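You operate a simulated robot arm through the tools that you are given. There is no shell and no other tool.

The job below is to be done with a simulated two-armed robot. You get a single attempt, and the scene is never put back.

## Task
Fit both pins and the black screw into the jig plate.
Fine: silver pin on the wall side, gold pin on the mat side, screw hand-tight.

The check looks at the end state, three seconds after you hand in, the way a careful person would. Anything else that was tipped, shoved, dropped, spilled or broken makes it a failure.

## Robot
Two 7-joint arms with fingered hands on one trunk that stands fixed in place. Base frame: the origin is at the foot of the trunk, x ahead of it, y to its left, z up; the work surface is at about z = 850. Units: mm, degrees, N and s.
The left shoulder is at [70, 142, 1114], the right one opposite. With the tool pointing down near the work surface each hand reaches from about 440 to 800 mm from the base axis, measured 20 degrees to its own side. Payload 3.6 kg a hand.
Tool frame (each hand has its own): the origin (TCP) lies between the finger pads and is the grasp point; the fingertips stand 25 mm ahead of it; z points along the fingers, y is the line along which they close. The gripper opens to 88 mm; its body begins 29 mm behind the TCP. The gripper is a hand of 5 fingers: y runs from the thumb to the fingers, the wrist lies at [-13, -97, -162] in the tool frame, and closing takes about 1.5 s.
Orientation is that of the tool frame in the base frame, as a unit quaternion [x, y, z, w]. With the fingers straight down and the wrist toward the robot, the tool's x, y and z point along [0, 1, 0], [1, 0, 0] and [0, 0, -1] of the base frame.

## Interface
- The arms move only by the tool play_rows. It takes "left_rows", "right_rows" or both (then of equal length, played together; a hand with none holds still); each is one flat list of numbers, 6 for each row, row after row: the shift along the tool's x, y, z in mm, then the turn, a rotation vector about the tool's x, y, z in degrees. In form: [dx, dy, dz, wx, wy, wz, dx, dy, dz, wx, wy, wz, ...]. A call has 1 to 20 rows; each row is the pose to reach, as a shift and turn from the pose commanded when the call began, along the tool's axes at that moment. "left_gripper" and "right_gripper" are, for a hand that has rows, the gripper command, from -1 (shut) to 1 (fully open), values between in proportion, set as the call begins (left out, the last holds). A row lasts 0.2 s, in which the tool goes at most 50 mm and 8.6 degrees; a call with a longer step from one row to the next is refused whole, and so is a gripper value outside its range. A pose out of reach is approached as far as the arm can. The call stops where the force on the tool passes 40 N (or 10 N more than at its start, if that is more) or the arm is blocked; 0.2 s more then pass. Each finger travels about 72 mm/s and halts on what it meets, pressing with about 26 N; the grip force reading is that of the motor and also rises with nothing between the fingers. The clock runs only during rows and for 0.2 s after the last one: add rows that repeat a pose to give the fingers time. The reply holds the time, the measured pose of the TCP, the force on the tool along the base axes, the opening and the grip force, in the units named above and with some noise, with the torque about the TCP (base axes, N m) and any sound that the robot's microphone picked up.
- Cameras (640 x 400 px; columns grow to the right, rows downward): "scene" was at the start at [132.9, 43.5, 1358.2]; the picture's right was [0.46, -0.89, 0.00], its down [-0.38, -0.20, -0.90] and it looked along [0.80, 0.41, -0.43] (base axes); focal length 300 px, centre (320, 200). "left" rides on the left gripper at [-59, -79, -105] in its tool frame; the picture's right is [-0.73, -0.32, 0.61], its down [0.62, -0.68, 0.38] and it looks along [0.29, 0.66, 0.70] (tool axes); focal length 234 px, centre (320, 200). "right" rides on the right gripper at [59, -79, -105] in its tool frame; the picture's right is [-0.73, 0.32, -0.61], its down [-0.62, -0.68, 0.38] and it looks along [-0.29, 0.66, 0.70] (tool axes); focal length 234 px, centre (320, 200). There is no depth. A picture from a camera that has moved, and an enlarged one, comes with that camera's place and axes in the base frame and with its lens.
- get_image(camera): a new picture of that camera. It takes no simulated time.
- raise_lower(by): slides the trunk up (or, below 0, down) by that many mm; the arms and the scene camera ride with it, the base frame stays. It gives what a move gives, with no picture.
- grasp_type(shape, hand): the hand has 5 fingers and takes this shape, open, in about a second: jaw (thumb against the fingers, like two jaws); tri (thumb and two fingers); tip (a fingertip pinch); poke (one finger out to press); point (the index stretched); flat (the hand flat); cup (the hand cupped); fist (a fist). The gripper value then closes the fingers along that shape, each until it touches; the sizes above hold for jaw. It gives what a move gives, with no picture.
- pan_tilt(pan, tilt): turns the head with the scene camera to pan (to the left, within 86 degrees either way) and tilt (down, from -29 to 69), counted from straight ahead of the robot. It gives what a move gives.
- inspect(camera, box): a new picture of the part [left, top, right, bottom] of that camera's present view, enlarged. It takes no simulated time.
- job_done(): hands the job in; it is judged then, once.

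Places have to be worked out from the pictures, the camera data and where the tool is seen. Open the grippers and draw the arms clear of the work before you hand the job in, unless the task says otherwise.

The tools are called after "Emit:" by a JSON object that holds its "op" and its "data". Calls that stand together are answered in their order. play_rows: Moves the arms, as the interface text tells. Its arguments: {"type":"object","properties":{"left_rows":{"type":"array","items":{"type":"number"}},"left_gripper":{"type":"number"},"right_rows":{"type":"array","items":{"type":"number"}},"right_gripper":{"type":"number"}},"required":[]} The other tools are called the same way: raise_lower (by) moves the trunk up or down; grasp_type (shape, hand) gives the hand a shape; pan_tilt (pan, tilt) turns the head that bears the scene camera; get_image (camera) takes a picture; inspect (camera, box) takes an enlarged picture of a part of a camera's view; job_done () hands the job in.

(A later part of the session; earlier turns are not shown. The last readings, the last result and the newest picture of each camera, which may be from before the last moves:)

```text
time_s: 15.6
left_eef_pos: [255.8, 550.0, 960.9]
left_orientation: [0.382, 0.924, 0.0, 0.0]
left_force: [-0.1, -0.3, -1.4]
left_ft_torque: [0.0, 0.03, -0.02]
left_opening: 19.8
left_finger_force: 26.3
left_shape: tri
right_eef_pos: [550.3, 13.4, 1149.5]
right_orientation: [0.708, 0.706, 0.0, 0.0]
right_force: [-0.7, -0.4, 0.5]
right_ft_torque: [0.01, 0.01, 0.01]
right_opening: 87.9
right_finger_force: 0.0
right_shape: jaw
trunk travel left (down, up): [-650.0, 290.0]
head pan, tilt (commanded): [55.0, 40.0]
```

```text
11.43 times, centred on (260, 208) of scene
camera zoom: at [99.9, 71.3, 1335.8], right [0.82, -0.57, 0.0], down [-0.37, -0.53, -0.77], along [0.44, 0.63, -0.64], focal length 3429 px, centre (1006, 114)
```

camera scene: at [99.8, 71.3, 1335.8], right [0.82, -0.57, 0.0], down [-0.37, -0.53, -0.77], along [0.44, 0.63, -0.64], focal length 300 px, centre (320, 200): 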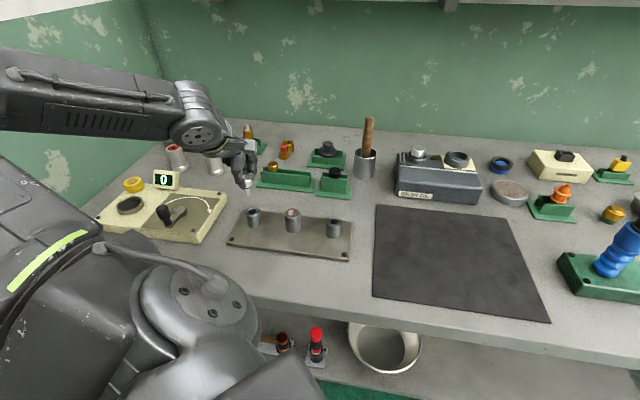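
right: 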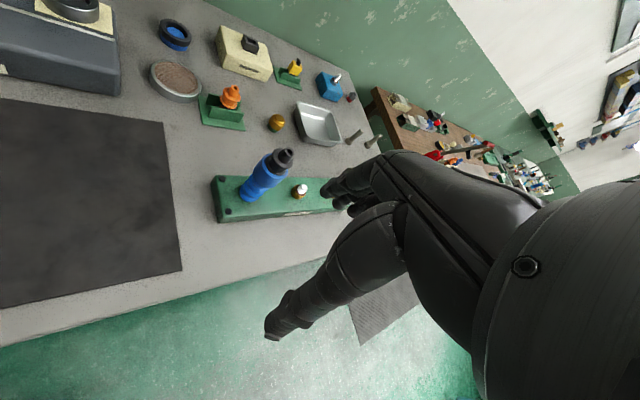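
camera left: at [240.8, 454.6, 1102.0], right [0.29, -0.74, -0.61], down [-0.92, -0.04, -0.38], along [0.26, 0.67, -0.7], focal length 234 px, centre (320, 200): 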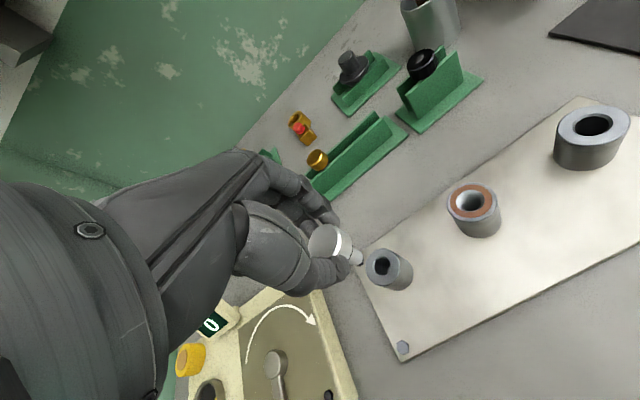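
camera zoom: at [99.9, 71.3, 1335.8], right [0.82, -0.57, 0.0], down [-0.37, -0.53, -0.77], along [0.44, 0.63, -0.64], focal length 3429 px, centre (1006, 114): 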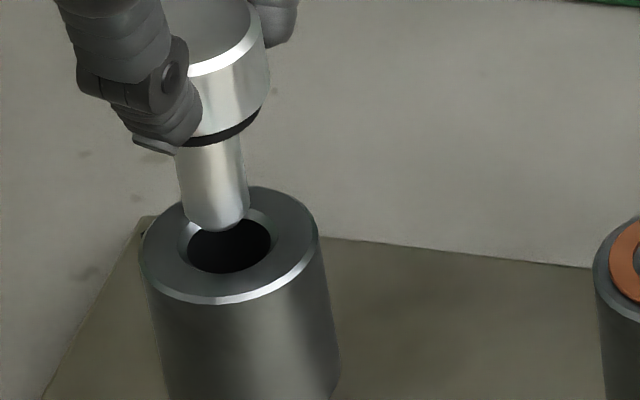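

Pin tip appears about 2–3 mm off toward +y of the hole (slight ~3° pin tilt). I shift by (−2.0, −1.7) in tool x/y and lower 3 mm to re-check.

Emit:
{"op": "play_rows", "data": {"left_rows": [-1, -0.8, 0, 0, 0, 0, -2.0, -1.7, 2, 0, 0, 0, -2.0, -1.7, 3, 0, 0, 0, -2.0, -1.7, 3, 0, 0, 0, -2.0, -1.7, 3, 0, 0, 0]}}

Emit:
{"op": "inspect", "data": {"camera": "left", "box": [330, 210, 430, 280]}}

Emit:
{"op": "inspect", "data": {"camera": "scene", "box": [240, 190, 280, 225]}}

```text
time_s: 16.8
left_eef_pos: [257.2, 546.6, 958.3]
left_orientation: [0.383, 0.924, 0.0, 0.0]
left_force: [0.8, 0.7, -1.1]
left_ft_torque: [-0.03, 0.0, -0.02]
left_opening: 19.8
left_finger_force: 26.2
left_shape: tri
right_eef_pos: [549.6, 11.5, 1149.1]
right_orientation: [0.707, 0.707, 0.0, 0.0]
right_force: [-0.7, 0.1, -0.3]
right_ft_torque: [0.0, 0.0, -0.01]
right_opening: 87.6
right_finger_force: 0.2
right_shape: jaw
trunk travel left (down, up): [-650.0, 290.0]
head pan, tilt (commanded): [55.0, 40.0]
```

```text
5.71 times, centred on (380, 245) of left
camera zoom: at [243.2, 450.0, 1063.1], right [0.28, -0.74, -0.61], down [-0.92, -0.04, -0.38], along [0.26, 0.67, -0.7], focal length 1338 px, centre (-23, -57)
```

zoom: 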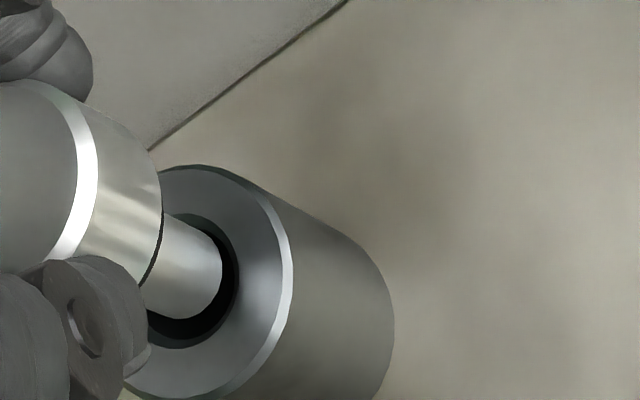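

```text
11.43 times, centred on (260, 208) of scene
camera zoom: at [99.9, 71.3, 1335.8], right [0.82, -0.57, 0.0], down [-0.37, -0.53, -0.77], along [0.44, 0.63, -0.64], focal length 3429 px, centre (1006, 114)
```

zoom: 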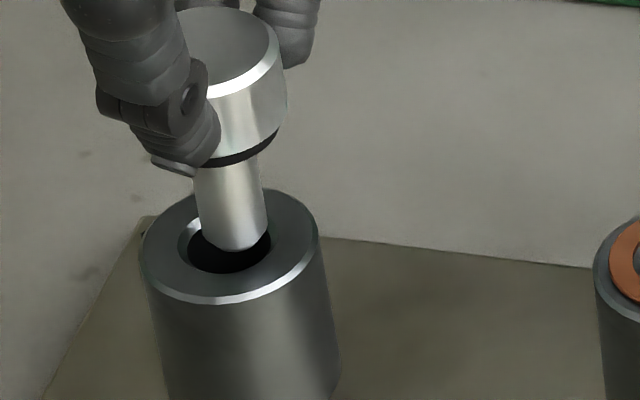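

Tip now slightly overshoots (~1.2 mm). I correct (+1.2, −0.3) and descend slowly 8 mm to enter the hole, watching force.

Emit:
{"op": "play_rows", "data": {"left_rows": [1.2, -0.3, 0, 0, 0, 0, 1.2, -0.3, 1, 0, 0, 0, 1.2, -0.3, 2, 0, 0, 0, 1.2, -0.3, 3.5, 0, 0, 0, 1.2, -0.3, 5, 0, 0, 0, 1.2, -0.3, 6.5, 0, 0, 0, 1.2, -0.3, 8, 0, 0, 0, 1.2, -0.3, 8, 0, 0, 0]}}

Emit:
{"op": "inspect", "data": {"camera": "left", "box": [310, 190, 410, 260]}}

Emit:
{"op": "inspect", "data": {"camera": "scene", "box": [240, 190, 280, 225]}}

```text
time_s: 18.6
left_eef_pos: [256.4, 548.2, 949.8]
left_orientation: [0.382, 0.924, 0.0, -0.001]
left_force: [1.7, 1.9, 3.9]
left_ft_torque: [0.08, -0.05, -0.03]
left_opening: 19.5
left_finger_force: 26.0
left_shape: tri
right_eef_pos: [551.1, 11.5, 1150.1]
right_orientation: [0.707, 0.707, 0.0, -0.001]
right_force: [0.1, 0.9, -0.7]
right_ft_torque: [0.01, 0.03, 0.02]
right_opening: 87.8
right_finger_force: 0.0
right_shape: jaw
trunk travel left (down, up): [-650.0, 290.0]
head pan, tilt (commanded): [55.0, 40.0]
```

```text
5.71 times, centred on (360, 225) of left
camera zoom: at [242.0, 450.6, 1055.4], right [0.29, -0.74, -0.61], down [-0.92, -0.04, -0.38], along [0.26, 0.67, -0.7], focal length 1338 px, centre (91, 57)
```

zoom: 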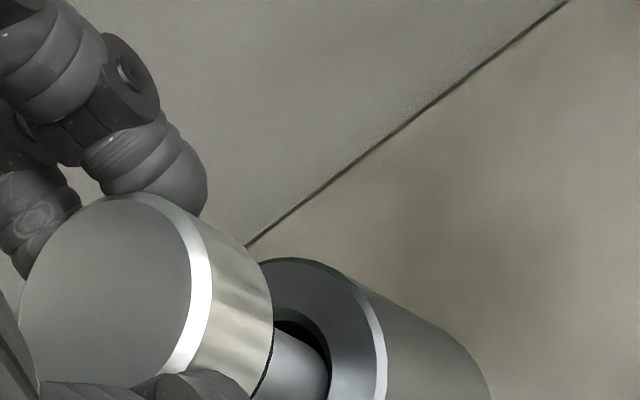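

```text
11.43 times, centred on (260, 208) of scene
camera zoom: at [99.9, 71.1, 1335.9], right [0.82, -0.57, 0.0], down [-0.37, -0.53, -0.77], along [0.44, 0.63, -0.64], focal length 3429 px, centre (1006, 114)
```

zoom: 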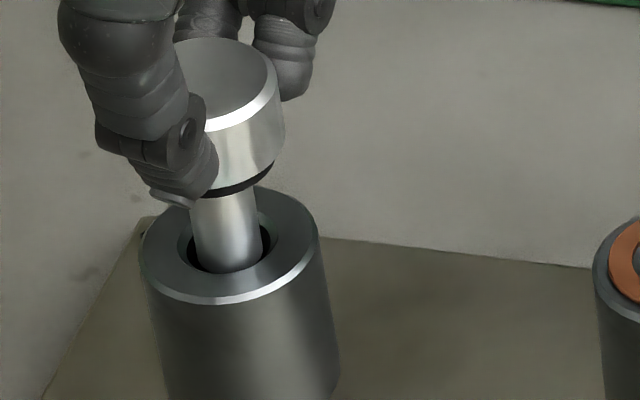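

Light contact (≈2.6 N pushing +x+y, 4 N up): the pin has entered but leans on the near rim. I shift +1 mm in tool y and continue down gently.

Emit:
{"op": "play_rows", "data": {"left_rows": [0.2, 0.8, 0, 0, 0, 0, 0.2, 1.2, 0, 0, 0, 0, 0.2, 1.2, 1.5, 0, 0, 0, 0.2, 1.2, 3, 0, 0, 0, 0.2, 1.2, 4.5, 0, 0, 0, 0.2, 1.2, 6, 0, 0, 0, 0.2, 1.2, 6, 0, 0, 0]}}

Emit:
{"op": "inspect", "data": {"camera": "left", "box": [310, 190, 410, 260]}}

Emit:
{"op": "inspect", "data": {"camera": "scene", "box": [240, 190, 280, 225]}}

```text
time_s: 20.2
left_eef_pos: [257.4, 548.3, 943.4]
left_orientation: [0.382, 0.924, 0.0, -0.001]
left_force: [1.0, 1.2, -0.5]
left_ft_torque: [-0.01, 0.0, 0.0]
left_opening: 19.6
left_finger_force: 26.3
left_shape: tri
right_eef_pos: [550.9, 12.6, 1148.5]
right_orientation: [0.707, 0.707, 0.0, -0.001]
right_force: [0.7, -0.8, 0.0]
right_ft_torque: [-0.01, -0.03, 0.02]
right_opening: 87.7
right_finger_force: 0.1
right_shape: jaw
trunk travel left (down, up): [-650.0, 290.0]
head pan, tilt (commanded): [55.0, 40.0]
```

```text
5.71 times, centred on (360, 225) of left
camera zoom: at [242.1, 451.8, 1050.2], right [0.28, -0.74, -0.61], down [-0.92, -0.04, -0.38], along [0.26, 0.67, -0.7], focal length 1338 px, centre (91, 57)
```

zoom: 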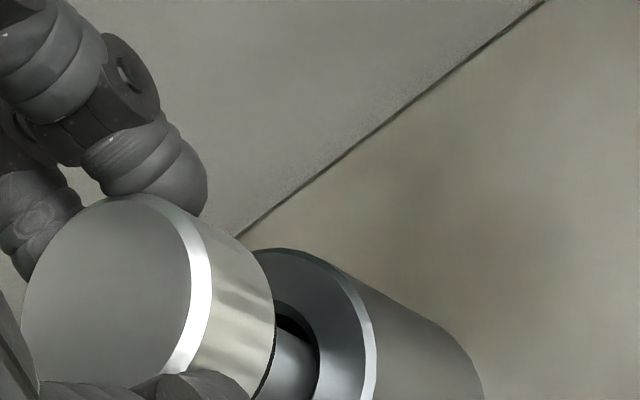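

```text
11.43 times, centred on (260, 208) of scene
camera zoom: at [99.9, 71.4, 1335.8], right [0.82, -0.57, 0.0], down [-0.37, -0.53, -0.77], along [0.44, 0.63, -0.64], focal length 3429 px, centre (1006, 114)
```

zoom: 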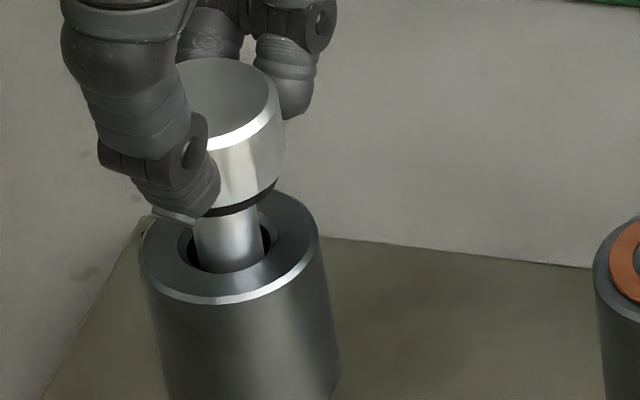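

The pin is going in with negligible force. Continuing down 13 mm with a little more +y.

Emit:
{"op": "play_rows", "data": {"left_rows": [0.2, 0.5, 1.5, 0, 0, 0, 0.2, 0.7, 3, 0, 0, 0, 0.2, 0.7, 5, 0, 0, 0, 0.2, 0.7, 7, 0, 0, 0, 0.2, 0.7, 9, 0, 0, 0, 0.2, 0.7, 11, 0, 0, 0, 0.2, 0.7, 13, 0, 0, 0, 0.2, 0.7, 13, 0, 0, 0]}}

Emit:
{"op": "inspect", "data": {"camera": "scene", "box": [240, 190, 280, 225]}}

```text
time_s: 22.0
left_eef_pos: [256.7, 551.2, 931.0]
left_orientation: [0.383, 0.924, 0.0, 0.0]
left_force: [-0.4, 0.2, -0.7]
left_ft_torque: [0.01, 0.0, 0.03]
left_opening: 19.7
left_finger_force: 26.0
left_shape: tri
right_eef_pos: [551.0, 12.7, 1149.7]
right_orientation: [0.707, 0.707, -0.001, 0.0]
right_force: [-0.1, -0.1, 0.6]
right_ft_torque: [0.01, -0.01, 0.0]
right_opening: 87.6
right_finger_force: 0.0
right_shape: jaw
trunk travel left (down, up): [-650.0, 290.0]
head pan, tilt (commanded): [55.0, 40.0]
```

```text
11.43 times, centred on (260, 208) of scene
camera zoom: at [99.8, 71.3, 1335.8], right [0.82, -0.57, 0.0], down [-0.37, -0.53, -0.77], along [0.44, 0.63, -0.64], focal length 3429 px, centre (1006, 114)
```

zoom: 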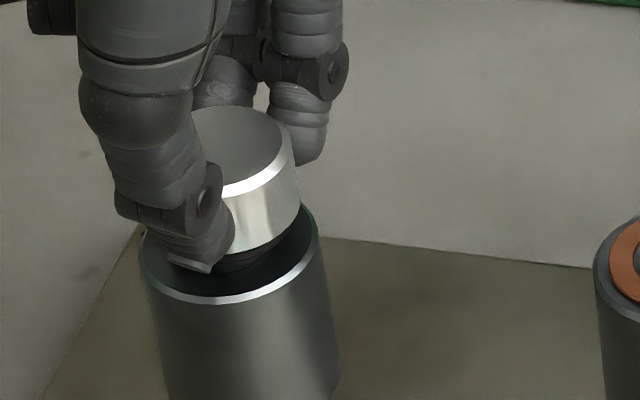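

Head is ~5 mm above the bushing face. I continue down in 1 mm steps, with the force stop as guard.

Emit:
{"op": "play_rows", "data": {"left_rows": [0, 0, 1, 0, 0, 0, 0, 0, 2, 0, 0, 0, 0, 0, 3, 0, 0, 0, 0, 0, 4, 0, 0, 0, 0, 0, 5, 0, 0, 0, 0, 0, 6, 0, 0, 0, 0, 0, 7, 0, 0, 0]}}

Emit:
{"op": "inspect", "data": {"camera": "scene", "box": [240, 190, 280, 225]}}

Emit:
{"op": "inspect", "data": {"camera": "left", "box": [290, 170, 390, 270]}}

```text
time_s: 23.6
left_eef_pos: [255.8, 549.7, 925.0]
left_orientation: [0.383, 0.924, -0.001, 0.0]
left_force: [0.6, 1.7, 2.1]
left_ft_torque: [0.05, -0.03, -0.02]
left_opening: 19.6
left_finger_force: 25.6
left_shape: tri
right_eef_pos: [551.4, 12.5, 1149.2]
right_orientation: [0.707, 0.707, 0.0, 0.0]
right_force: [-1.0, -0.9, 0.8]
right_ft_torque: [-0.02, -0.01, -0.02]
right_opening: 87.5
right_finger_force: 0.1
right_shape: jaw
trunk travel left (down, up): [-650.0, 290.0]
head pan, tilt (commanded): [55.0, 40.0]
```

```text
11.43 times, centred on (260, 208) of scene
camera zoom: at [99.9, 71.4, 1335.9], right [0.82, -0.57, 0.0], down [-0.37, -0.53, -0.77], along [0.44, 0.63, -0.64], focal length 3429 px, centre (1006, 114)
```

zoom: 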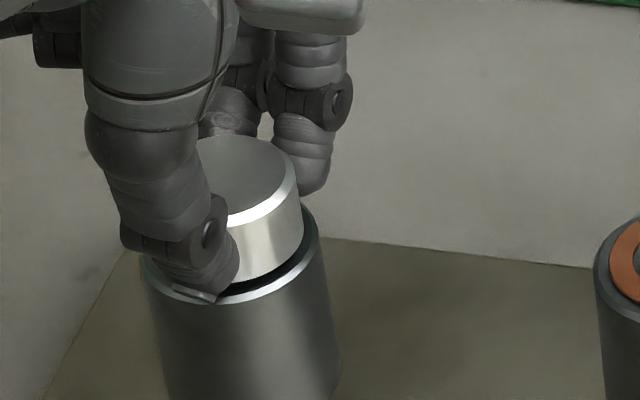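

```text
4.00 times, centred on (340, 220) of left
camera zoom: at [242.8, 452.0, 1030.4], right [0.29, -0.74, -0.61], down [-0.92, -0.04, -0.38], along [0.26, 0.67, -0.7], focal length 937 px, centre (240, 120)
```

zoom: 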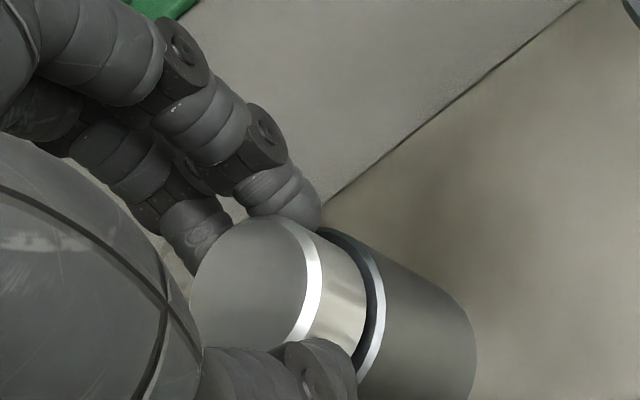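

Head almost seated; a thin dark gap remains. I push a few mm more gently with force limit.

Emit:
{"op": "play_rows", "data": {"left_rows": [0, 0, 1, 0, 0, 0, 0, 0, 2, 0, 0, 0, 0, 0, 3, 0, 0, 0, 0, 0, 4, 0, 0, 0, 0, 0, 4, 0, 0, 0]}}

Emit:
{"op": "inspect", "data": {"camera": "scene", "box": [240, 190, 280, 225]}}

Emit:
{"op": "inspect", "data": {"camera": "left", "box": [290, 170, 390, 270]}}

```text
time_s: 24.8
left_eef_pos: [256.2, 547.2, 923.8]
left_orientation: [0.383, 0.924, 0.001, 0.001]
left_force: [2.6, 7.5, 24.7]
left_ft_torque: [0.29, -0.14, 0.09]
left_opening: 21.4
left_finger_force: 25.4
left_shape: tri
right_eef_pos: [550.2, 10.7, 1150.3]
right_orientation: [0.707, 0.707, 0.001, -0.001]
right_force: [-0.2, 0.3, 0.4]
right_ft_torque: [0.0, 0.01, -0.02]
right_opening: 87.5
right_finger_force: 0.0
right_shape: jaw
trunk travel left (down, up): [-650.0, 290.0]
head pan, tilt (commanded): [55.0, 40.0]
```

```text
11.43 times, centred on (260, 208) of scene
camera zoom: at [98.6, 69.2, 1336.2], right [0.82, -0.57, 0.0], down [-0.37, -0.53, -0.77], along [0.44, 0.63, -0.64], focal length 3429 px, centre (1006, 114)
```

zoom: 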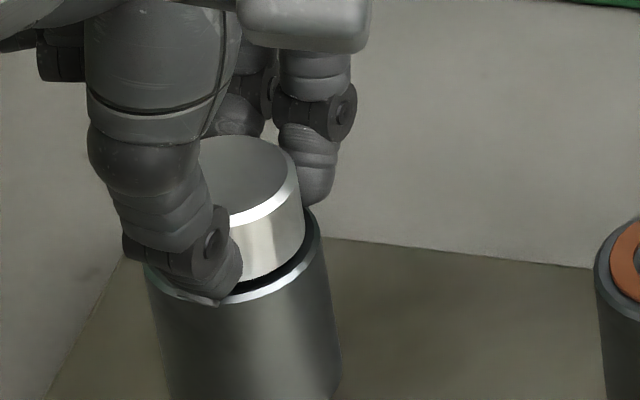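

```text
4.00 times, centred on (340, 220) of left
camera zoom: at [241.8, 450.4, 1028.2], right [0.29, -0.74, -0.61], down [-0.92, -0.04, -0.39], along [0.26, 0.67, -0.69], focal length 937 px, centre (240, 120)
```

zoom: 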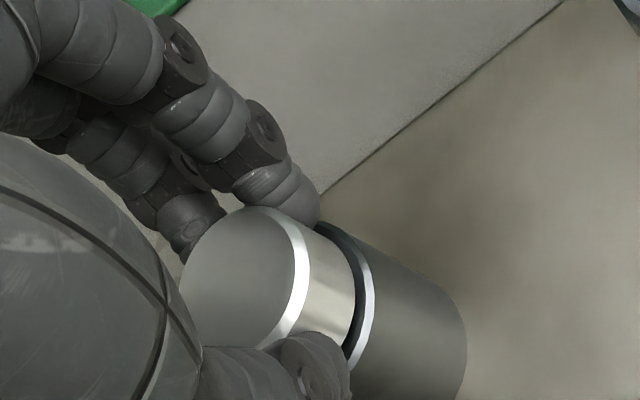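

Force 25 N: probably the thumb tip has met the bushing face. I back off 3 mm to unload, then open the hand and rise to look at the pin.

Emit:
{"op": "play_rows", "data": {"left_rows": [0, 0, -1.5, 0, 0, 0, 0, 0, -3.5, 0, 0, 0, 0, 0, -3.5, 0, 0, 0]}}

```text
time_s: 25.6
left_eef_pos: [255.4, 549.2, 924.6]
left_orientation: [0.383, 0.924, -0.001, 0.0]
left_force: [-1.0, 0.8, 8.6]
left_ft_torque: [0.07, -0.02, 0.0]
left_opening: 20.9
left_finger_force: 26.1
left_shape: tri
right_eef_pos: [550.5, 11.7, 1150.2]
right_orientation: [0.707, 0.707, 0.0, 0.0]
right_force: [0.6, -0.2, -0.4]
right_ft_torque: [0.02, -0.03, 0.01]
right_opening: 87.9
right_finger_force: 0.0
right_shape: jaw
trunk travel left (down, up): [-650.0, 290.0]
head pan, tilt (commanded): [55.0, 40.0]
```

Force fell to 8.6 N. I open the hand to ~52 mm in place.

Emit:
{"op": "play_rows", "data": {"left_rows": [0, 0, -1, 0, 0, 0, 0, 0, -1, 0, 0, 0, 0, 0, -1, 0, 0, 0, 0, 0, -1, 0, 0, 0], "left_gripper": 0.3}}

Emit:
{"op": "inspect", "data": {"camera": "scene", "box": [240, 190, 280, 225]}}

Emit:
{"op": "inspect", "data": {"camera": "left", "box": [290, 170, 390, 270]}}

```text
time_s: 26.6
left_eef_pos: [258.0, 549.0, 925.4]
left_orientation: [0.383, 0.924, -0.001, 0.0]
left_force: [1.0, -0.2, -0.1]
left_ft_torque: [0.01, -0.01, -0.02]
left_opening: 56.9
left_finger_force: 0.1
left_shape: tri
right_eef_pos: [550.6, 12.7, 1149.1]
right_orientation: [0.708, 0.707, 0.0, 0.001]
right_force: [-0.7, 0.4, -1.0]
right_ft_torque: [0.04, 0.04, -0.01]
right_opening: 87.7
right_finger_force: 0.0
right_shape: jaw
trunk travel left (down, up): [-650.0, 290.0]
head pan, tilt (commanded): [55.0, 40.0]
```

```text
11.43 times, centred on (260, 208) of scene
camera zoom: at [99.9, 71.2, 1335.8], right [0.82, -0.57, 0.0], down [-0.37, -0.53, -0.77], along [0.44, 0.63, -0.64], focal length 3429 px, centre (1006, 114)
```

zoom: 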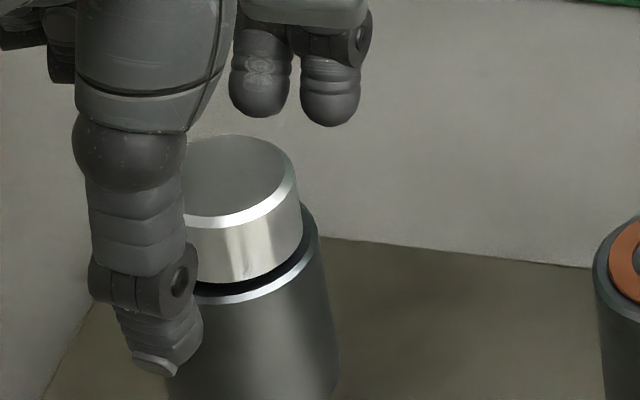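

```text
4.00 times, centred on (340, 220) of left
camera zoom: at [243.4, 452.4, 1031.0], right [0.28, -0.74, -0.61], down [-0.92, -0.04, -0.38], along [0.26, 0.67, -0.7], focal length 937 px, centre (240, 120)
```

zoom: 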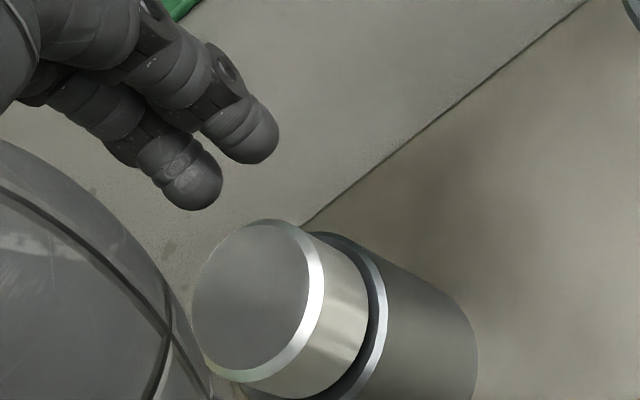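

Released; pin stays in place with hand free. I rise 70 mm and check how the pin sits.

Emit:
{"op": "play_rows", "data": {"left_rows": [0, 0, -6, 0, 0, 0, 0, 0, -16, 0, 0, 0, 0, 0, -32, 0, 0, 0, 0, 0, -50, 0, 0, 0, 0, 0, -70, 0, 0, 0, 0, 0, -70, 0, 0, 0]}}

Emit:
{"op": "inspect", "data": {"camera": "scene", "box": [235, 190, 285, 230]}}

Emit:
{"op": "inspect", "data": {"camera": "left", "box": [310, 210, 430, 310]}}

Emit:
{"op": "get_image", "data": {"camera": "left"}}

```text
time_s: 28.0
left_eef_pos: [257.8, 549.8, 994.8]
left_orientation: [0.382, 0.924, 0.0, 0.0]
left_force: [-0.6, -0.2, -0.5]
left_ft_torque: [0.01, -0.03, -0.02]
left_opening: 56.8
left_finger_force: 0.1
left_shape: tri
right_eef_pos: [551.7, 11.9, 1150.5]
right_orientation: [0.707, 0.707, 0.0, 0.0]
right_force: [-0.3, 0.2, -0.6]
right_ft_torque: [0.02, 0.0, 0.01]
right_opening: 87.5
right_finger_force: 0.1
right_shape: jaw
trunk travel left (down, up): [-650.0, 290.0]
head pan, tilt (commanded): [55.0, 40.0]
```

```text
10.00 times, centred on (260, 210) of scene
camera zoom: at [99.9, 71.6, 1335.8], right [0.82, -0.57, 0.0], down [-0.37, -0.53, -0.77], along [0.44, 0.63, -0.64], focal length 3001 px, centre (920, 100)
```

zoom: 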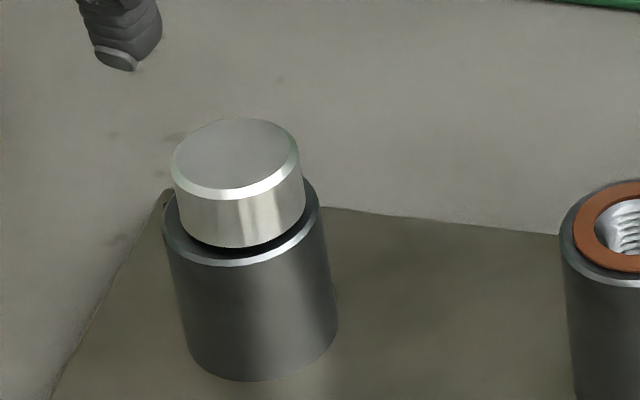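

```text
4.00 times, centred on (370, 260) of left
camera zoom: at [243.0, 452.4, 1100.2], right [0.28, -0.74, -0.61], down [-0.92, -0.04, -0.38], along [0.26, 0.67, -0.7], focal length 937 px, centre (120, -40)
```

zoom: 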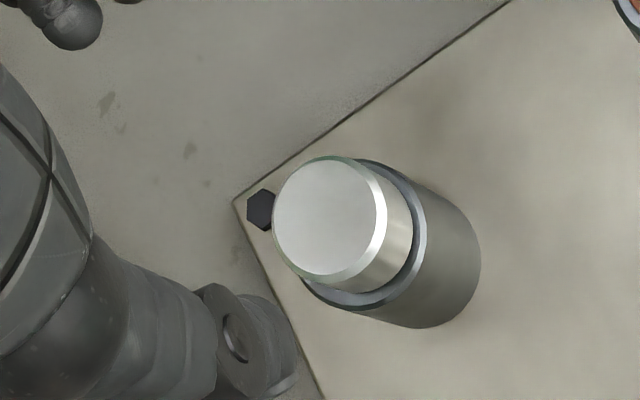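

```text
taken
camera left: at [243.0, 452.4, 1100.2], right [0.28, -0.74, -0.61], down [-0.92, -0.04, -0.38], along [0.26, 0.67, -0.7], focal length 234 px, centre (320, 200)
```

left: 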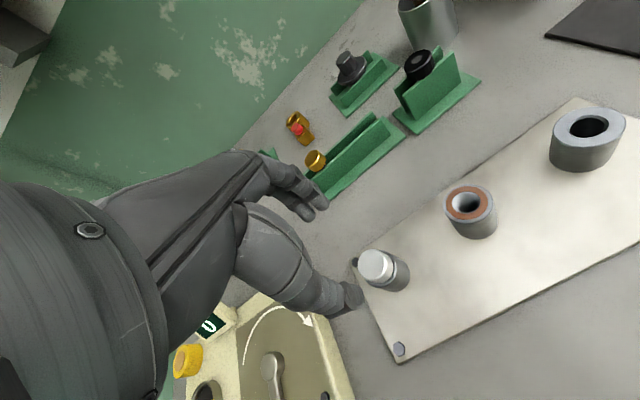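

Geometry check: head top z≈916.3 over bushing face 898.3 = 18 mm, same as in the rack (910 over 892), so the silver pin is seated. Next I hover over the gold pin.

Emit:
{"op": "play_rows", "data": {"left_rows": [0, 20, 0, 0, 0, 0, 1, 50, 0, 0, 0, 0, 2, 85, 0, 0, 0, 0, 3, 120, 0, 0, 0, 0, 4, 150, 0, 0, 0, 0, 4.7, 170, 0, 0, 0, 0, 4.7, 170.6, 0, 0, 0, 0, 4.7, 170.6, 0, 0, 0, 0], "left_gripper": 0.2}}

Emit:
{"op": "inspect", "data": {"camera": "left", "box": [300, 190, 460, 290]}}

Emit:
{"op": "get_image", "data": {"camera": "scene"}}

```text
time_s: 29.8
left_eef_pos: [372.5, 675.0, 994.7]
left_orientation: [0.383, 0.924, -0.001, 0.0]
left_force: [-0.1, -0.4, -0.2]
left_ft_torque: [0.02, 0.01, -0.01]
left_opening: 52.9
left_finger_force: 0.1
left_shape: tri
right_eef_pos: [551.7, 14.0, 1149.9]
right_orientation: [0.707, 0.707, 0.0, 0.0]
right_force: [-1.6, 0.1, -0.2]
right_ft_torque: [0.0, 0.0, 0.02]
right_opening: 87.5
right_finger_force: 0.1
right_shape: jaw
trunk travel left (down, up): [-650.0, 290.0]
head pan, tilt (commanded): [55.0, 40.0]
```

```text
4.00 times, centred on (380, 240) of left
camera zoom: at [359.0, 576.7, 1099.9], right [0.28, -0.74, -0.61], down [-0.92, -0.04, -0.38], along [0.26, 0.67, -0.7], focal length 937 px, centre (80, 40)
```

zoom: 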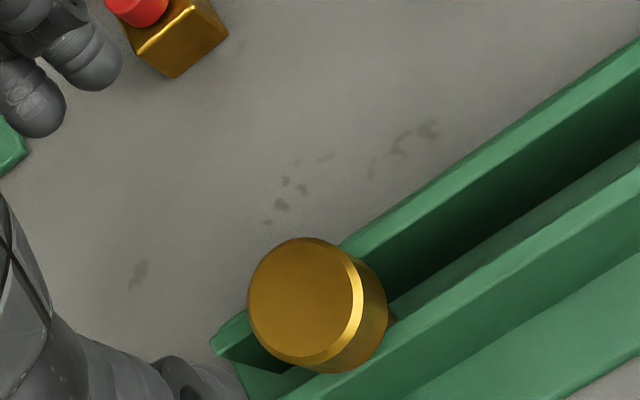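

```text
taken
camera scene: at [99.9, 71.2, 1335.8], right [0.82, -0.57, 0.0], down [-0.37, -0.53, -0.77], along [0.44, 0.63, -0.64], focal length 300 px, centre (320, 200)
```

scene: 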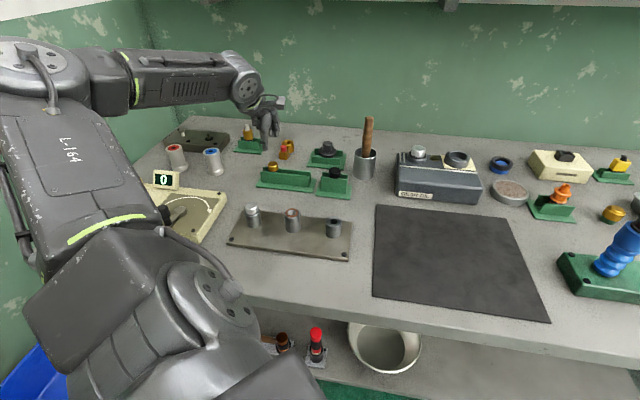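

Gold head centre ≈(373.6, 673.3); TCP ≈(373.2, 674.3). Correct (−1.0, −0.4) and descend to just above the head.

Emit:
{"op": "play_rows", "data": {"left_rows": [-0.5, -0.2, 10, 0, 0, 0, -1, -0.4, 24, 0, 0, 0, -1, -0.4, 38, 0, 0, 0, -1, -0.4, 47, 0, 0, 0, -1, -0.4, 47, 0, 0, 0, -1, -0.4, 47, 0, 0, 0]}}

Emit:
{"op": "inspect", "data": {"camera": "left", "box": [260, 170, 420, 300]}}

Emit:
{"op": "inspect", "data": {"camera": "scene", "box": [230, 100, 330, 200]}}

```text
time_s: 31.2
left_eef_pos: [372.0, 672.1, 947.7]
left_orientation: [0.383, 0.924, 0.0, 0.001]
left_force: [0.0, 0.5, 0.1]
left_ft_torque: [0.01, 0.01, 0.02]
left_opening: 53.4
left_finger_force: 0.1
left_shape: tri
right_eef_pos: [551.1, 12.3, 1150.2]
right_orientation: [0.707, 0.707, 0.0, 0.0]
right_force: [0.6, -1.0, -0.8]
right_ft_torque: [-0.05, 0.02, -0.03]
right_opening: 87.9
right_finger_force: 0.1
right_shape: jaw
trunk travel left (down, up): [-650.0, 290.0]
head pan, tilt (commanded): [55.0, 40.0]
```

```text
3.08 times, centred on (340, 235) of left
camera zoom: at [359.7, 575.4, 1052.9], right [0.28, -0.74, -0.61], down [-0.92, -0.04, -0.38], along [0.26, 0.67, -0.7], focal length 720 px, centre (258, 92)
```

zoom: 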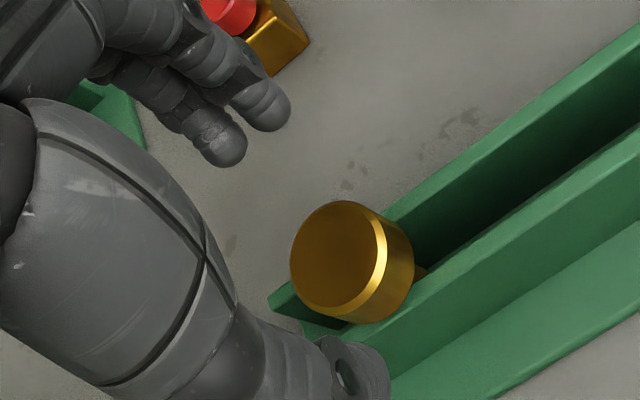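

```text
4.00 times, centred on (280, 150) of scene
camera zoom: at [99.9, 71.2, 1335.8], right [0.82, -0.57, 0.0], down [-0.37, -0.53, -0.77], along [0.44, 0.63, -0.64], focal length 1200 px, centre (480, 400)
```

zoom: 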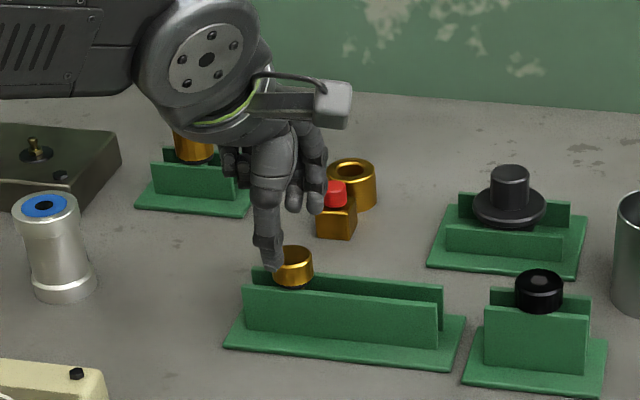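

Gold centre ≈(373.2, 673.7) vs TCP (373.9, 673.0). Correct +1 mm in tool x and descend 25 mm to grip height.

Emit:
{"op": "play_rows", "data": {"left_rows": [0.5, 0, 6, 0, 0, 0, 1, 0, 13, 0, 0, 0, 1, 0, 20, 0, 0, 0, 1, 0, 25, 0, 0, 0, 1, 0, 25, 0, 0, 0, 1, 0, 25, 0, 0, 0]}}

Emit:
{"op": "inspect", "data": {"camera": "left", "box": [240, 150, 400, 300]}}

Emit:
{"op": "inspect", "data": {"camera": "scene", "box": [230, 120, 310, 200]}}

```text
time_s: 32.6
left_eef_pos: [374.0, 673.7, 923.4]
left_orientation: [0.383, 0.924, 0.0, 0.0]
left_force: [-0.5, -0.6, 0.7]
left_ft_torque: [-0.01, 0.01, 0.03]
left_opening: 53.2
left_finger_force: 0.1
left_shape: tri
right_eef_pos: [550.9, 12.8, 1149.5]
right_orientation: [0.707, 0.707, 0.0, 0.0]
right_force: [-0.2, -0.1, -0.2]
right_ft_torque: [-0.04, 0.0, -0.02]
right_opening: 87.6
right_finger_force: 0.0
right_shape: jaw
trunk travel left (down, up): [-650.0, 290.0]
head pan, tilt (commanded): [55.0, 40.0]
```

```text
2.67 times, centred on (320, 225) of left
camera zoom: at [359.0, 576.5, 1028.6], right [0.28, -0.74, -0.61], down [-0.92, -0.04, -0.38], along [0.26, 0.67, -0.7], focal length 624 px, centre (320, 133)
```

zoom: 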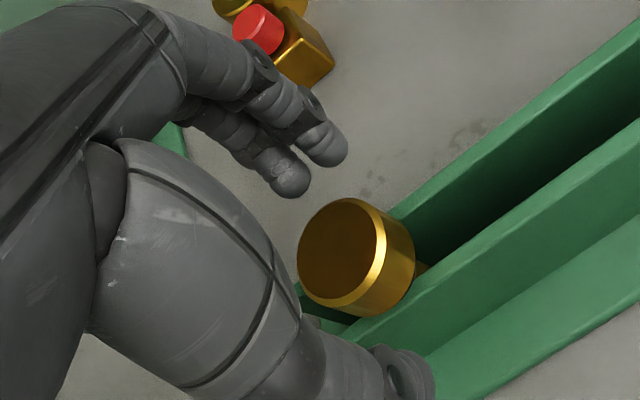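

```text
5.00 times, centred on (270, 160) of scene
camera zoom: at [99.9, 71.2, 1335.8], right [0.82, -0.57, 0.0], down [-0.37, -0.53, -0.77], along [0.44, 0.63, -0.64], focal length 1500 px, centre (570, 400)
```

zoom: 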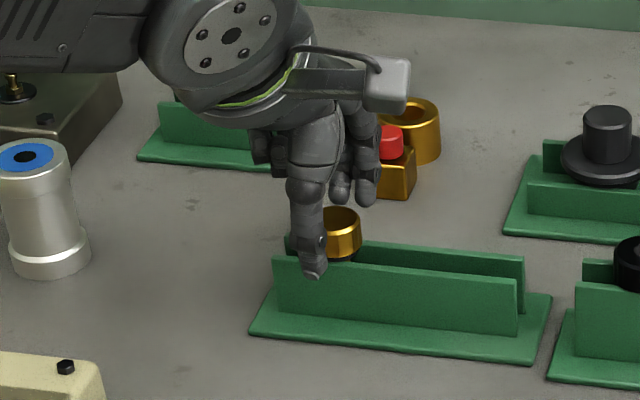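

Aligned within ~1 mm. Small nudge (−0.3, −0.8) and close on the gold head.

Emit:
{"op": "play_rows", "data": {"left_rows": [-0.3, -0.8, 0, 0, 0, 0, -0.3, -0.8, 0, 0, 0, 0, -0.3, -0.8, 0, 0, 0, 0, -0.3, -0.8, 0, 0, 0, 0, -0.3, -0.8, 0, 0, 0, 0, -0.3, -0.8, 0, 0, 0, 0, -0.3, -0.8, 0, 0, 0, 0], "left_gripper": -1}}

Emit:
{"op": "inspect", "data": {"camera": "left", "box": [240, 150, 400, 300]}}

Emit:
{"op": "inspect", "data": {"camera": "scene", "box": [230, 120, 310, 200]}}

```text
time_s: 34.2
left_eef_pos: [372.8, 672.7, 923.9]
left_orientation: [0.383, 0.924, 0.0, 0.0]
left_force: [0.0, -0.3, -0.5]
left_ft_torque: [0.02, -0.04, -0.01]
left_opening: 19.9
left_finger_force: 25.9
left_shape: tri
right_eef_pos: [551.5, 12.6, 1150.1]
right_orientation: [0.707, 0.707, 0.0, 0.001]
right_force: [-0.3, -0.4, -0.1]
right_ft_torque: [0.0, -0.02, -0.01]
right_opening: 87.8
right_finger_force: 0.0
right_shape: jaw
trunk travel left (down, up): [-650.0, 290.0]
head pan, tilt (commanded): [55.0, 40.0]
```

```text
2.67 times, centred on (320, 225) of left
camera zoom: at [358.6, 576.4, 1028.8], right [0.28, -0.74, -0.61], down [-0.92, -0.04, -0.38], along [0.26, 0.67, -0.7], focal length 624 px, centre (320, 133)
```

zoom: 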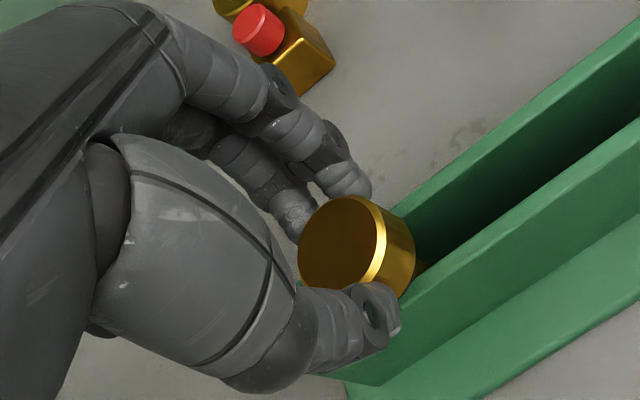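

```text
5.00 times, centred on (270, 160) of scene
camera zoom: at [99.9, 71.3, 1335.8], right [0.82, -0.57, 0.0], down [-0.37, -0.53, -0.77], along [0.44, 0.63, -0.64], focal length 1500 px, centre (570, 400)
```

zoom: 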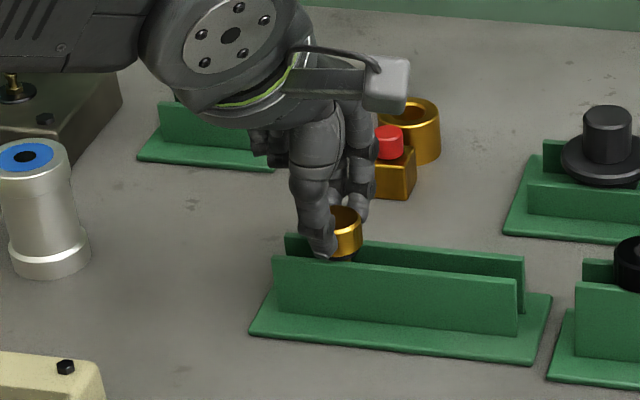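

Gold head gripped. Lift straight up 78 mm.

Emit:
{"op": "play_rows", "data": {"left_rows": [0, 0, -4, 0, 0, 0, 0, 0, -12, 0, 0, 0, 0, 0, -24, 0, 0, 0, 0, 0, -38, 0, 0, 0, 0, 0, -52, 0, 0, 0, 0, 0, -66, 0, 0, 0, 0, 0, -78, 0, 0, 0, 0, 0, -78, 0, 0, 0]}}

Emit:
{"op": "inspect", "data": {"camera": "scene", "box": [235, 100, 305, 180]}}

Emit:
{"op": "get_image", "data": {"camera": "left"}}

```text
time_s: 36.0
left_eef_pos: [373.3, 671.5, 1001.0]
left_orientation: [0.383, 0.924, 0.0, 0.0]
left_force: [-0.2, -0.7, -0.1]
left_ft_torque: [0.01, 0.0, -0.02]
left_opening: 19.9
left_finger_force: 25.9
left_shape: tri
right_eef_pos: [550.5, 12.5, 1149.9]
right_orientation: [0.707, 0.707, 0.0, 0.0]
right_force: [-0.4, -0.2, 0.5]
right_ft_torque: [0.03, 0.04, -0.05]
right_opening: 87.8
right_finger_force: 0.1
right_shape: jaw
trunk travel left (down, up): [-650.0, 290.0]
head pan, tilt (commanded): [55.0, 40.0]
```

```text
5.00 times, centred on (270, 140) of scene
camera zoom: at [100.0, 71.5, 1335.8], right [0.82, -0.57, 0.0], down [-0.37, -0.53, -0.77], along [0.44, 0.63, -0.64], focal length 1500 px, centre (570, 500)
```

zoom: 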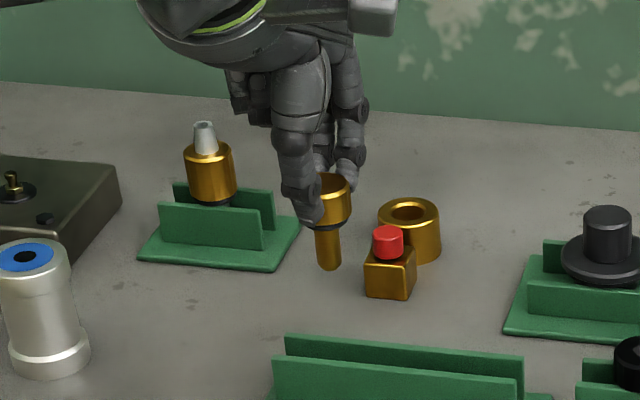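

```text
taken
camera left: at [359.3, 574.7, 1105.9], right [0.28, -0.74, -0.61], down [-0.92, -0.04, -0.38], along [0.26, 0.67, -0.7], focal length 234 px, centre (320, 200)
```

left: 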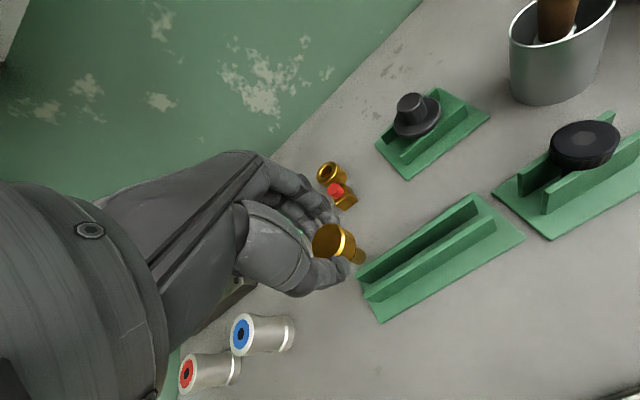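

Gold pin is out cleanly. Now carry it to the mat-side bushing (≈384, 427.5) at this height.

Emit:
{"op": "play_rows", "data": {"left_rows": [-10, -9, 0, 0, 0, 0, -30, -27, 0, 0, 0, 0, -55, -50, 0, 0, 0, 0, -80, -73, 0, 0, 0, 0, -105, -96, 0, 0, 0, 0, -130, -119, 0, 0, 0, 0, -152, -139, 0, 0, 0, 0, -168, -154, 0, 0, 0, 0, -177, -162, 0, 0, 0, 0, -179.4, -164.8, 0, 0, 0, 0, -179.4, -164.8, 0, 0, 0, 0]}}

Emit:
{"op": "get_image", "data": {"camera": "left"}}

Emit:
{"op": "inspect", "data": {"camera": "left", "box": [300, 210, 420, 300]}}

Emit:
{"op": "inspect", "data": {"camera": "scene", "box": [290, 170, 370, 250]}}

```text
time_s: 38.4
left_eef_pos: [382.9, 428.3, 1001.6]
left_orientation: [0.382, 0.924, 0.0, -0.001]
left_force: [0.8, 0.0, -0.6]
left_ft_torque: [-0.01, -0.02, 0.01]
left_opening: 19.9
left_finger_force: 26.0
left_shape: tri
right_eef_pos: [550.9, 12.2, 1149.4]
right_orientation: [0.707, 0.707, -0.001, 0.001]
right_force: [-0.1, 0.3, -0.8]
right_ft_torque: [0.01, 0.0, -0.01]
right_opening: 87.7
right_finger_force: 0.1
right_shape: jaw
trunk travel left (down, up): [-650.0, 290.0]
head pan, tilt (commanded): [55.0, 40.0]
```

```text
taken
camera left: at [369.5, 330.4, 1106.8], right [0.28, -0.74, -0.61], down [-0.92, -0.04, -0.38], along [0.26, 0.67, -0.7], focal length 234 px, centre (320, 200)
```

left: 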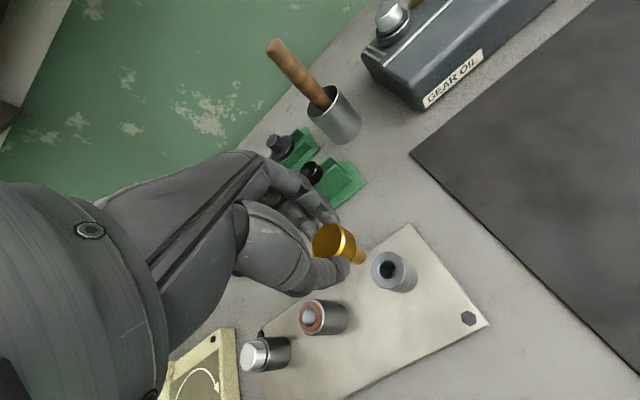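

```text
4.44 times, centred on (360, 255) of left
camera zoom: at [369.5, 330.4, 1106.8], right [0.28, -0.74, -0.61], down [-0.92, -0.04, -0.38], along [0.26, 0.67, -0.7], focal length 1041 px, centre (142, -44)
```

zoom: 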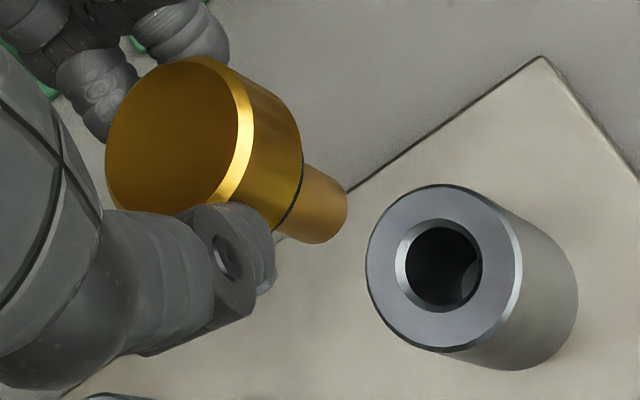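

```text
5.00 times, centred on (330, 210) of scene
camera zoom: at [100.0, 71.3, 1335.8], right [0.82, -0.57, 0.0], down [-0.37, -0.53, -0.77], along [0.44, 0.63, -0.64], focal length 1500 px, centre (270, 150)
```

zoom: 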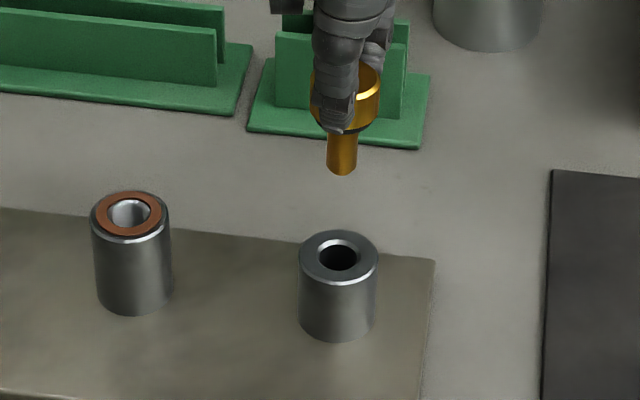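

Mat bushing measured at (382.9, 424.8, 898.3). I shift (−1.0, −2.1) and descend 37 mm to compare tip and hole closely.

Emit:
{"op": "play_rows", "data": {"left_rows": [-0.5, -1, 10, 0, 0, 0, -1, -2.1, 22, 0, 0, 0, -1, -2.1, 32, 0, 0, 0, -1, -2.1, 37, 0, 0, 0, -1, -2.1, 37, 0, 0, 0, -1, -2.1, 37, 0, 0, 0]}}

Emit:
{"op": "inspect", "data": {"camera": "left", "box": [320, 210, 420, 280]}}

Emit:
{"op": "inspect", "data": {"camera": "scene", "box": [320, 195, 360, 230]}}

```text
time_s: 39.8
left_eef_pos: [383.9, 425.6, 964.5]
left_orientation: [0.383, 0.924, 0.0, 0.0]
left_force: [0.7, 0.0, -1.2]
left_ft_torque: [-0.03, 0.03, 0.01]
left_opening: 19.7
left_finger_force: 25.5
left_shape: tri
right_eef_pos: [550.8, 12.9, 1149.4]
right_orientation: [0.707, 0.707, 0.001, 0.0]
right_force: [0.4, 0.0, 0.7]
right_ft_torque: [-0.03, 0.02, -0.01]
right_opening: 87.7
right_finger_force: 0.1
right_shape: jaw
trunk travel left (down, up): [-650.0, 290.0]
head pan, tilt (commanded): [55.0, 40.0]
```

```text
5.71 times, centred on (370, 245) of left
camera zoom: at [369.6, 329.6, 1069.4], right [0.28, -0.74, -0.61], down [-0.92, -0.04, -0.38], along [0.26, 0.67, -0.7], focal length 1338 px, centre (34, -57)
```

zoom: 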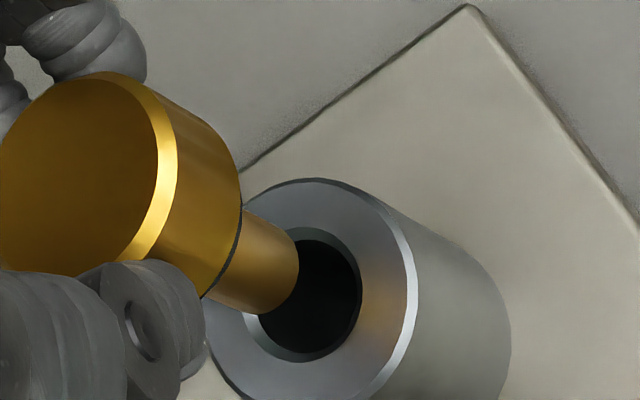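

```text
11.43 times, centred on (340, 212) of scene
camera zoom: at [100.0, 71.3, 1335.8], right [0.82, -0.57, 0.0], down [-0.37, -0.53, -0.77], along [0.44, 0.63, -0.64], focal length 3429 px, centre (91, 57)
```

zoom: 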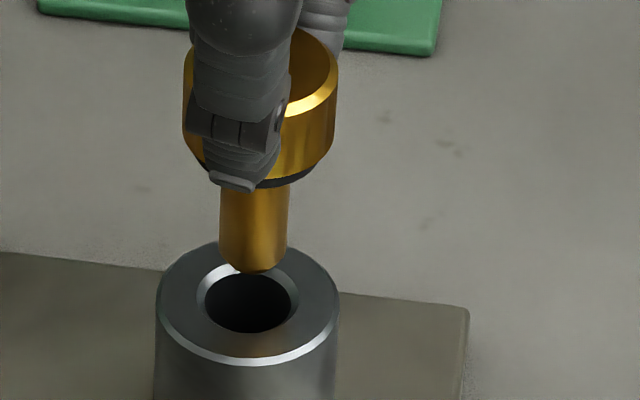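

Tip needs ~1.3 mm toward the robot. I shift (+0.2, −1.3) and go down 8 mm (tip still ~3 mm above the face).

Emit:
{"op": "play_rows", "data": {"left_rows": [0.2, -0.7, 2, 0, 0, 0, 0.2, -1.3, 4, 0, 0, 0, 0.2, -1.3, 6, 0, 0, 0, 0.2, -1.3, 8, 0, 0, 0, 0.2, -1.3, 8, 0, 0, 0, 0.2, -1.3, 8, 0, 0, 0]}}

Emit:
{"op": "inspect", "data": {"camera": "left", "box": [320, 200, 420, 270]}}

Emit:
{"op": "inspect", "data": {"camera": "scene", "box": [320, 195, 360, 230]}}

```text
time_s: 41.2
left_eef_pos: [381.8, 425.3, 957.5]
left_orientation: [0.383, 0.924, 0.001, 0.0]
left_force: [-0.2, 0.2, -0.5]
left_ft_torque: [-0.01, -0.01, -0.02]
left_opening: 19.3
left_finger_force: 26.3
left_shape: tri
right_eef_pos: [551.0, 13.0, 1150.6]
right_orientation: [0.707, 0.708, 0.0, 0.0]
right_force: [0.2, 0.7, 0.1]
right_ft_torque: [0.01, -0.04, -0.01]
right_opening: 87.5
right_finger_force: 0.1
right_shape: jaw
trunk travel left (down, up): [-650.0, 290.0]
head pan, tilt (commanded): [55.0, 40.0]
```

```text
5.71 times, centred on (370, 235) of left
camera zoom: at [367.8, 328.5, 1061.5], right [0.28, -0.74, -0.61], down [-0.92, -0.04, -0.38], along [0.26, 0.67, -0.7], focal length 1338 px, centre (34, 0)
```

zoom: 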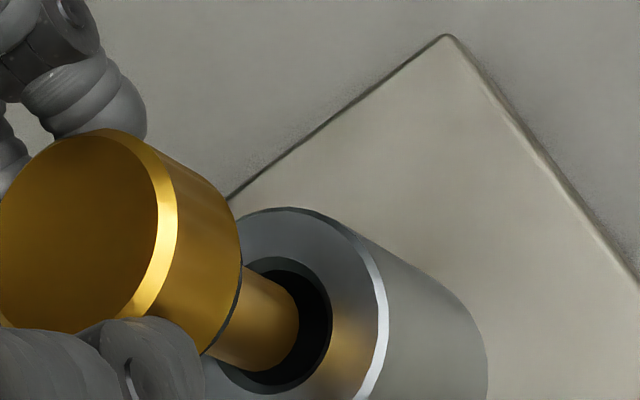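

```text
11.43 times, centred on (340, 212) of scene
camera zoom: at [99.9, 71.3, 1335.8], right [0.82, -0.57, 0.0], down [-0.37, -0.53, -0.77], along [0.44, 0.63, -0.64], focal length 3429 px, centre (91, 57)
```

zoom: 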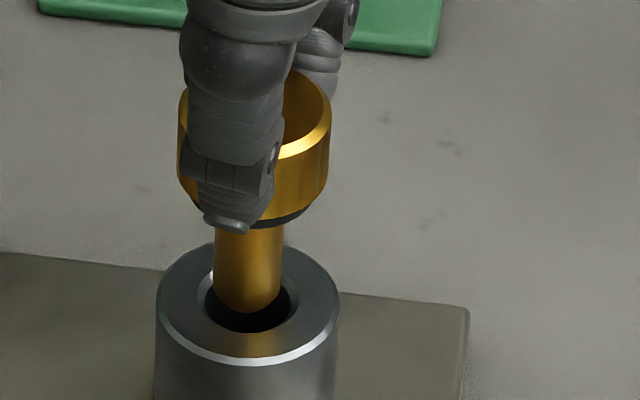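

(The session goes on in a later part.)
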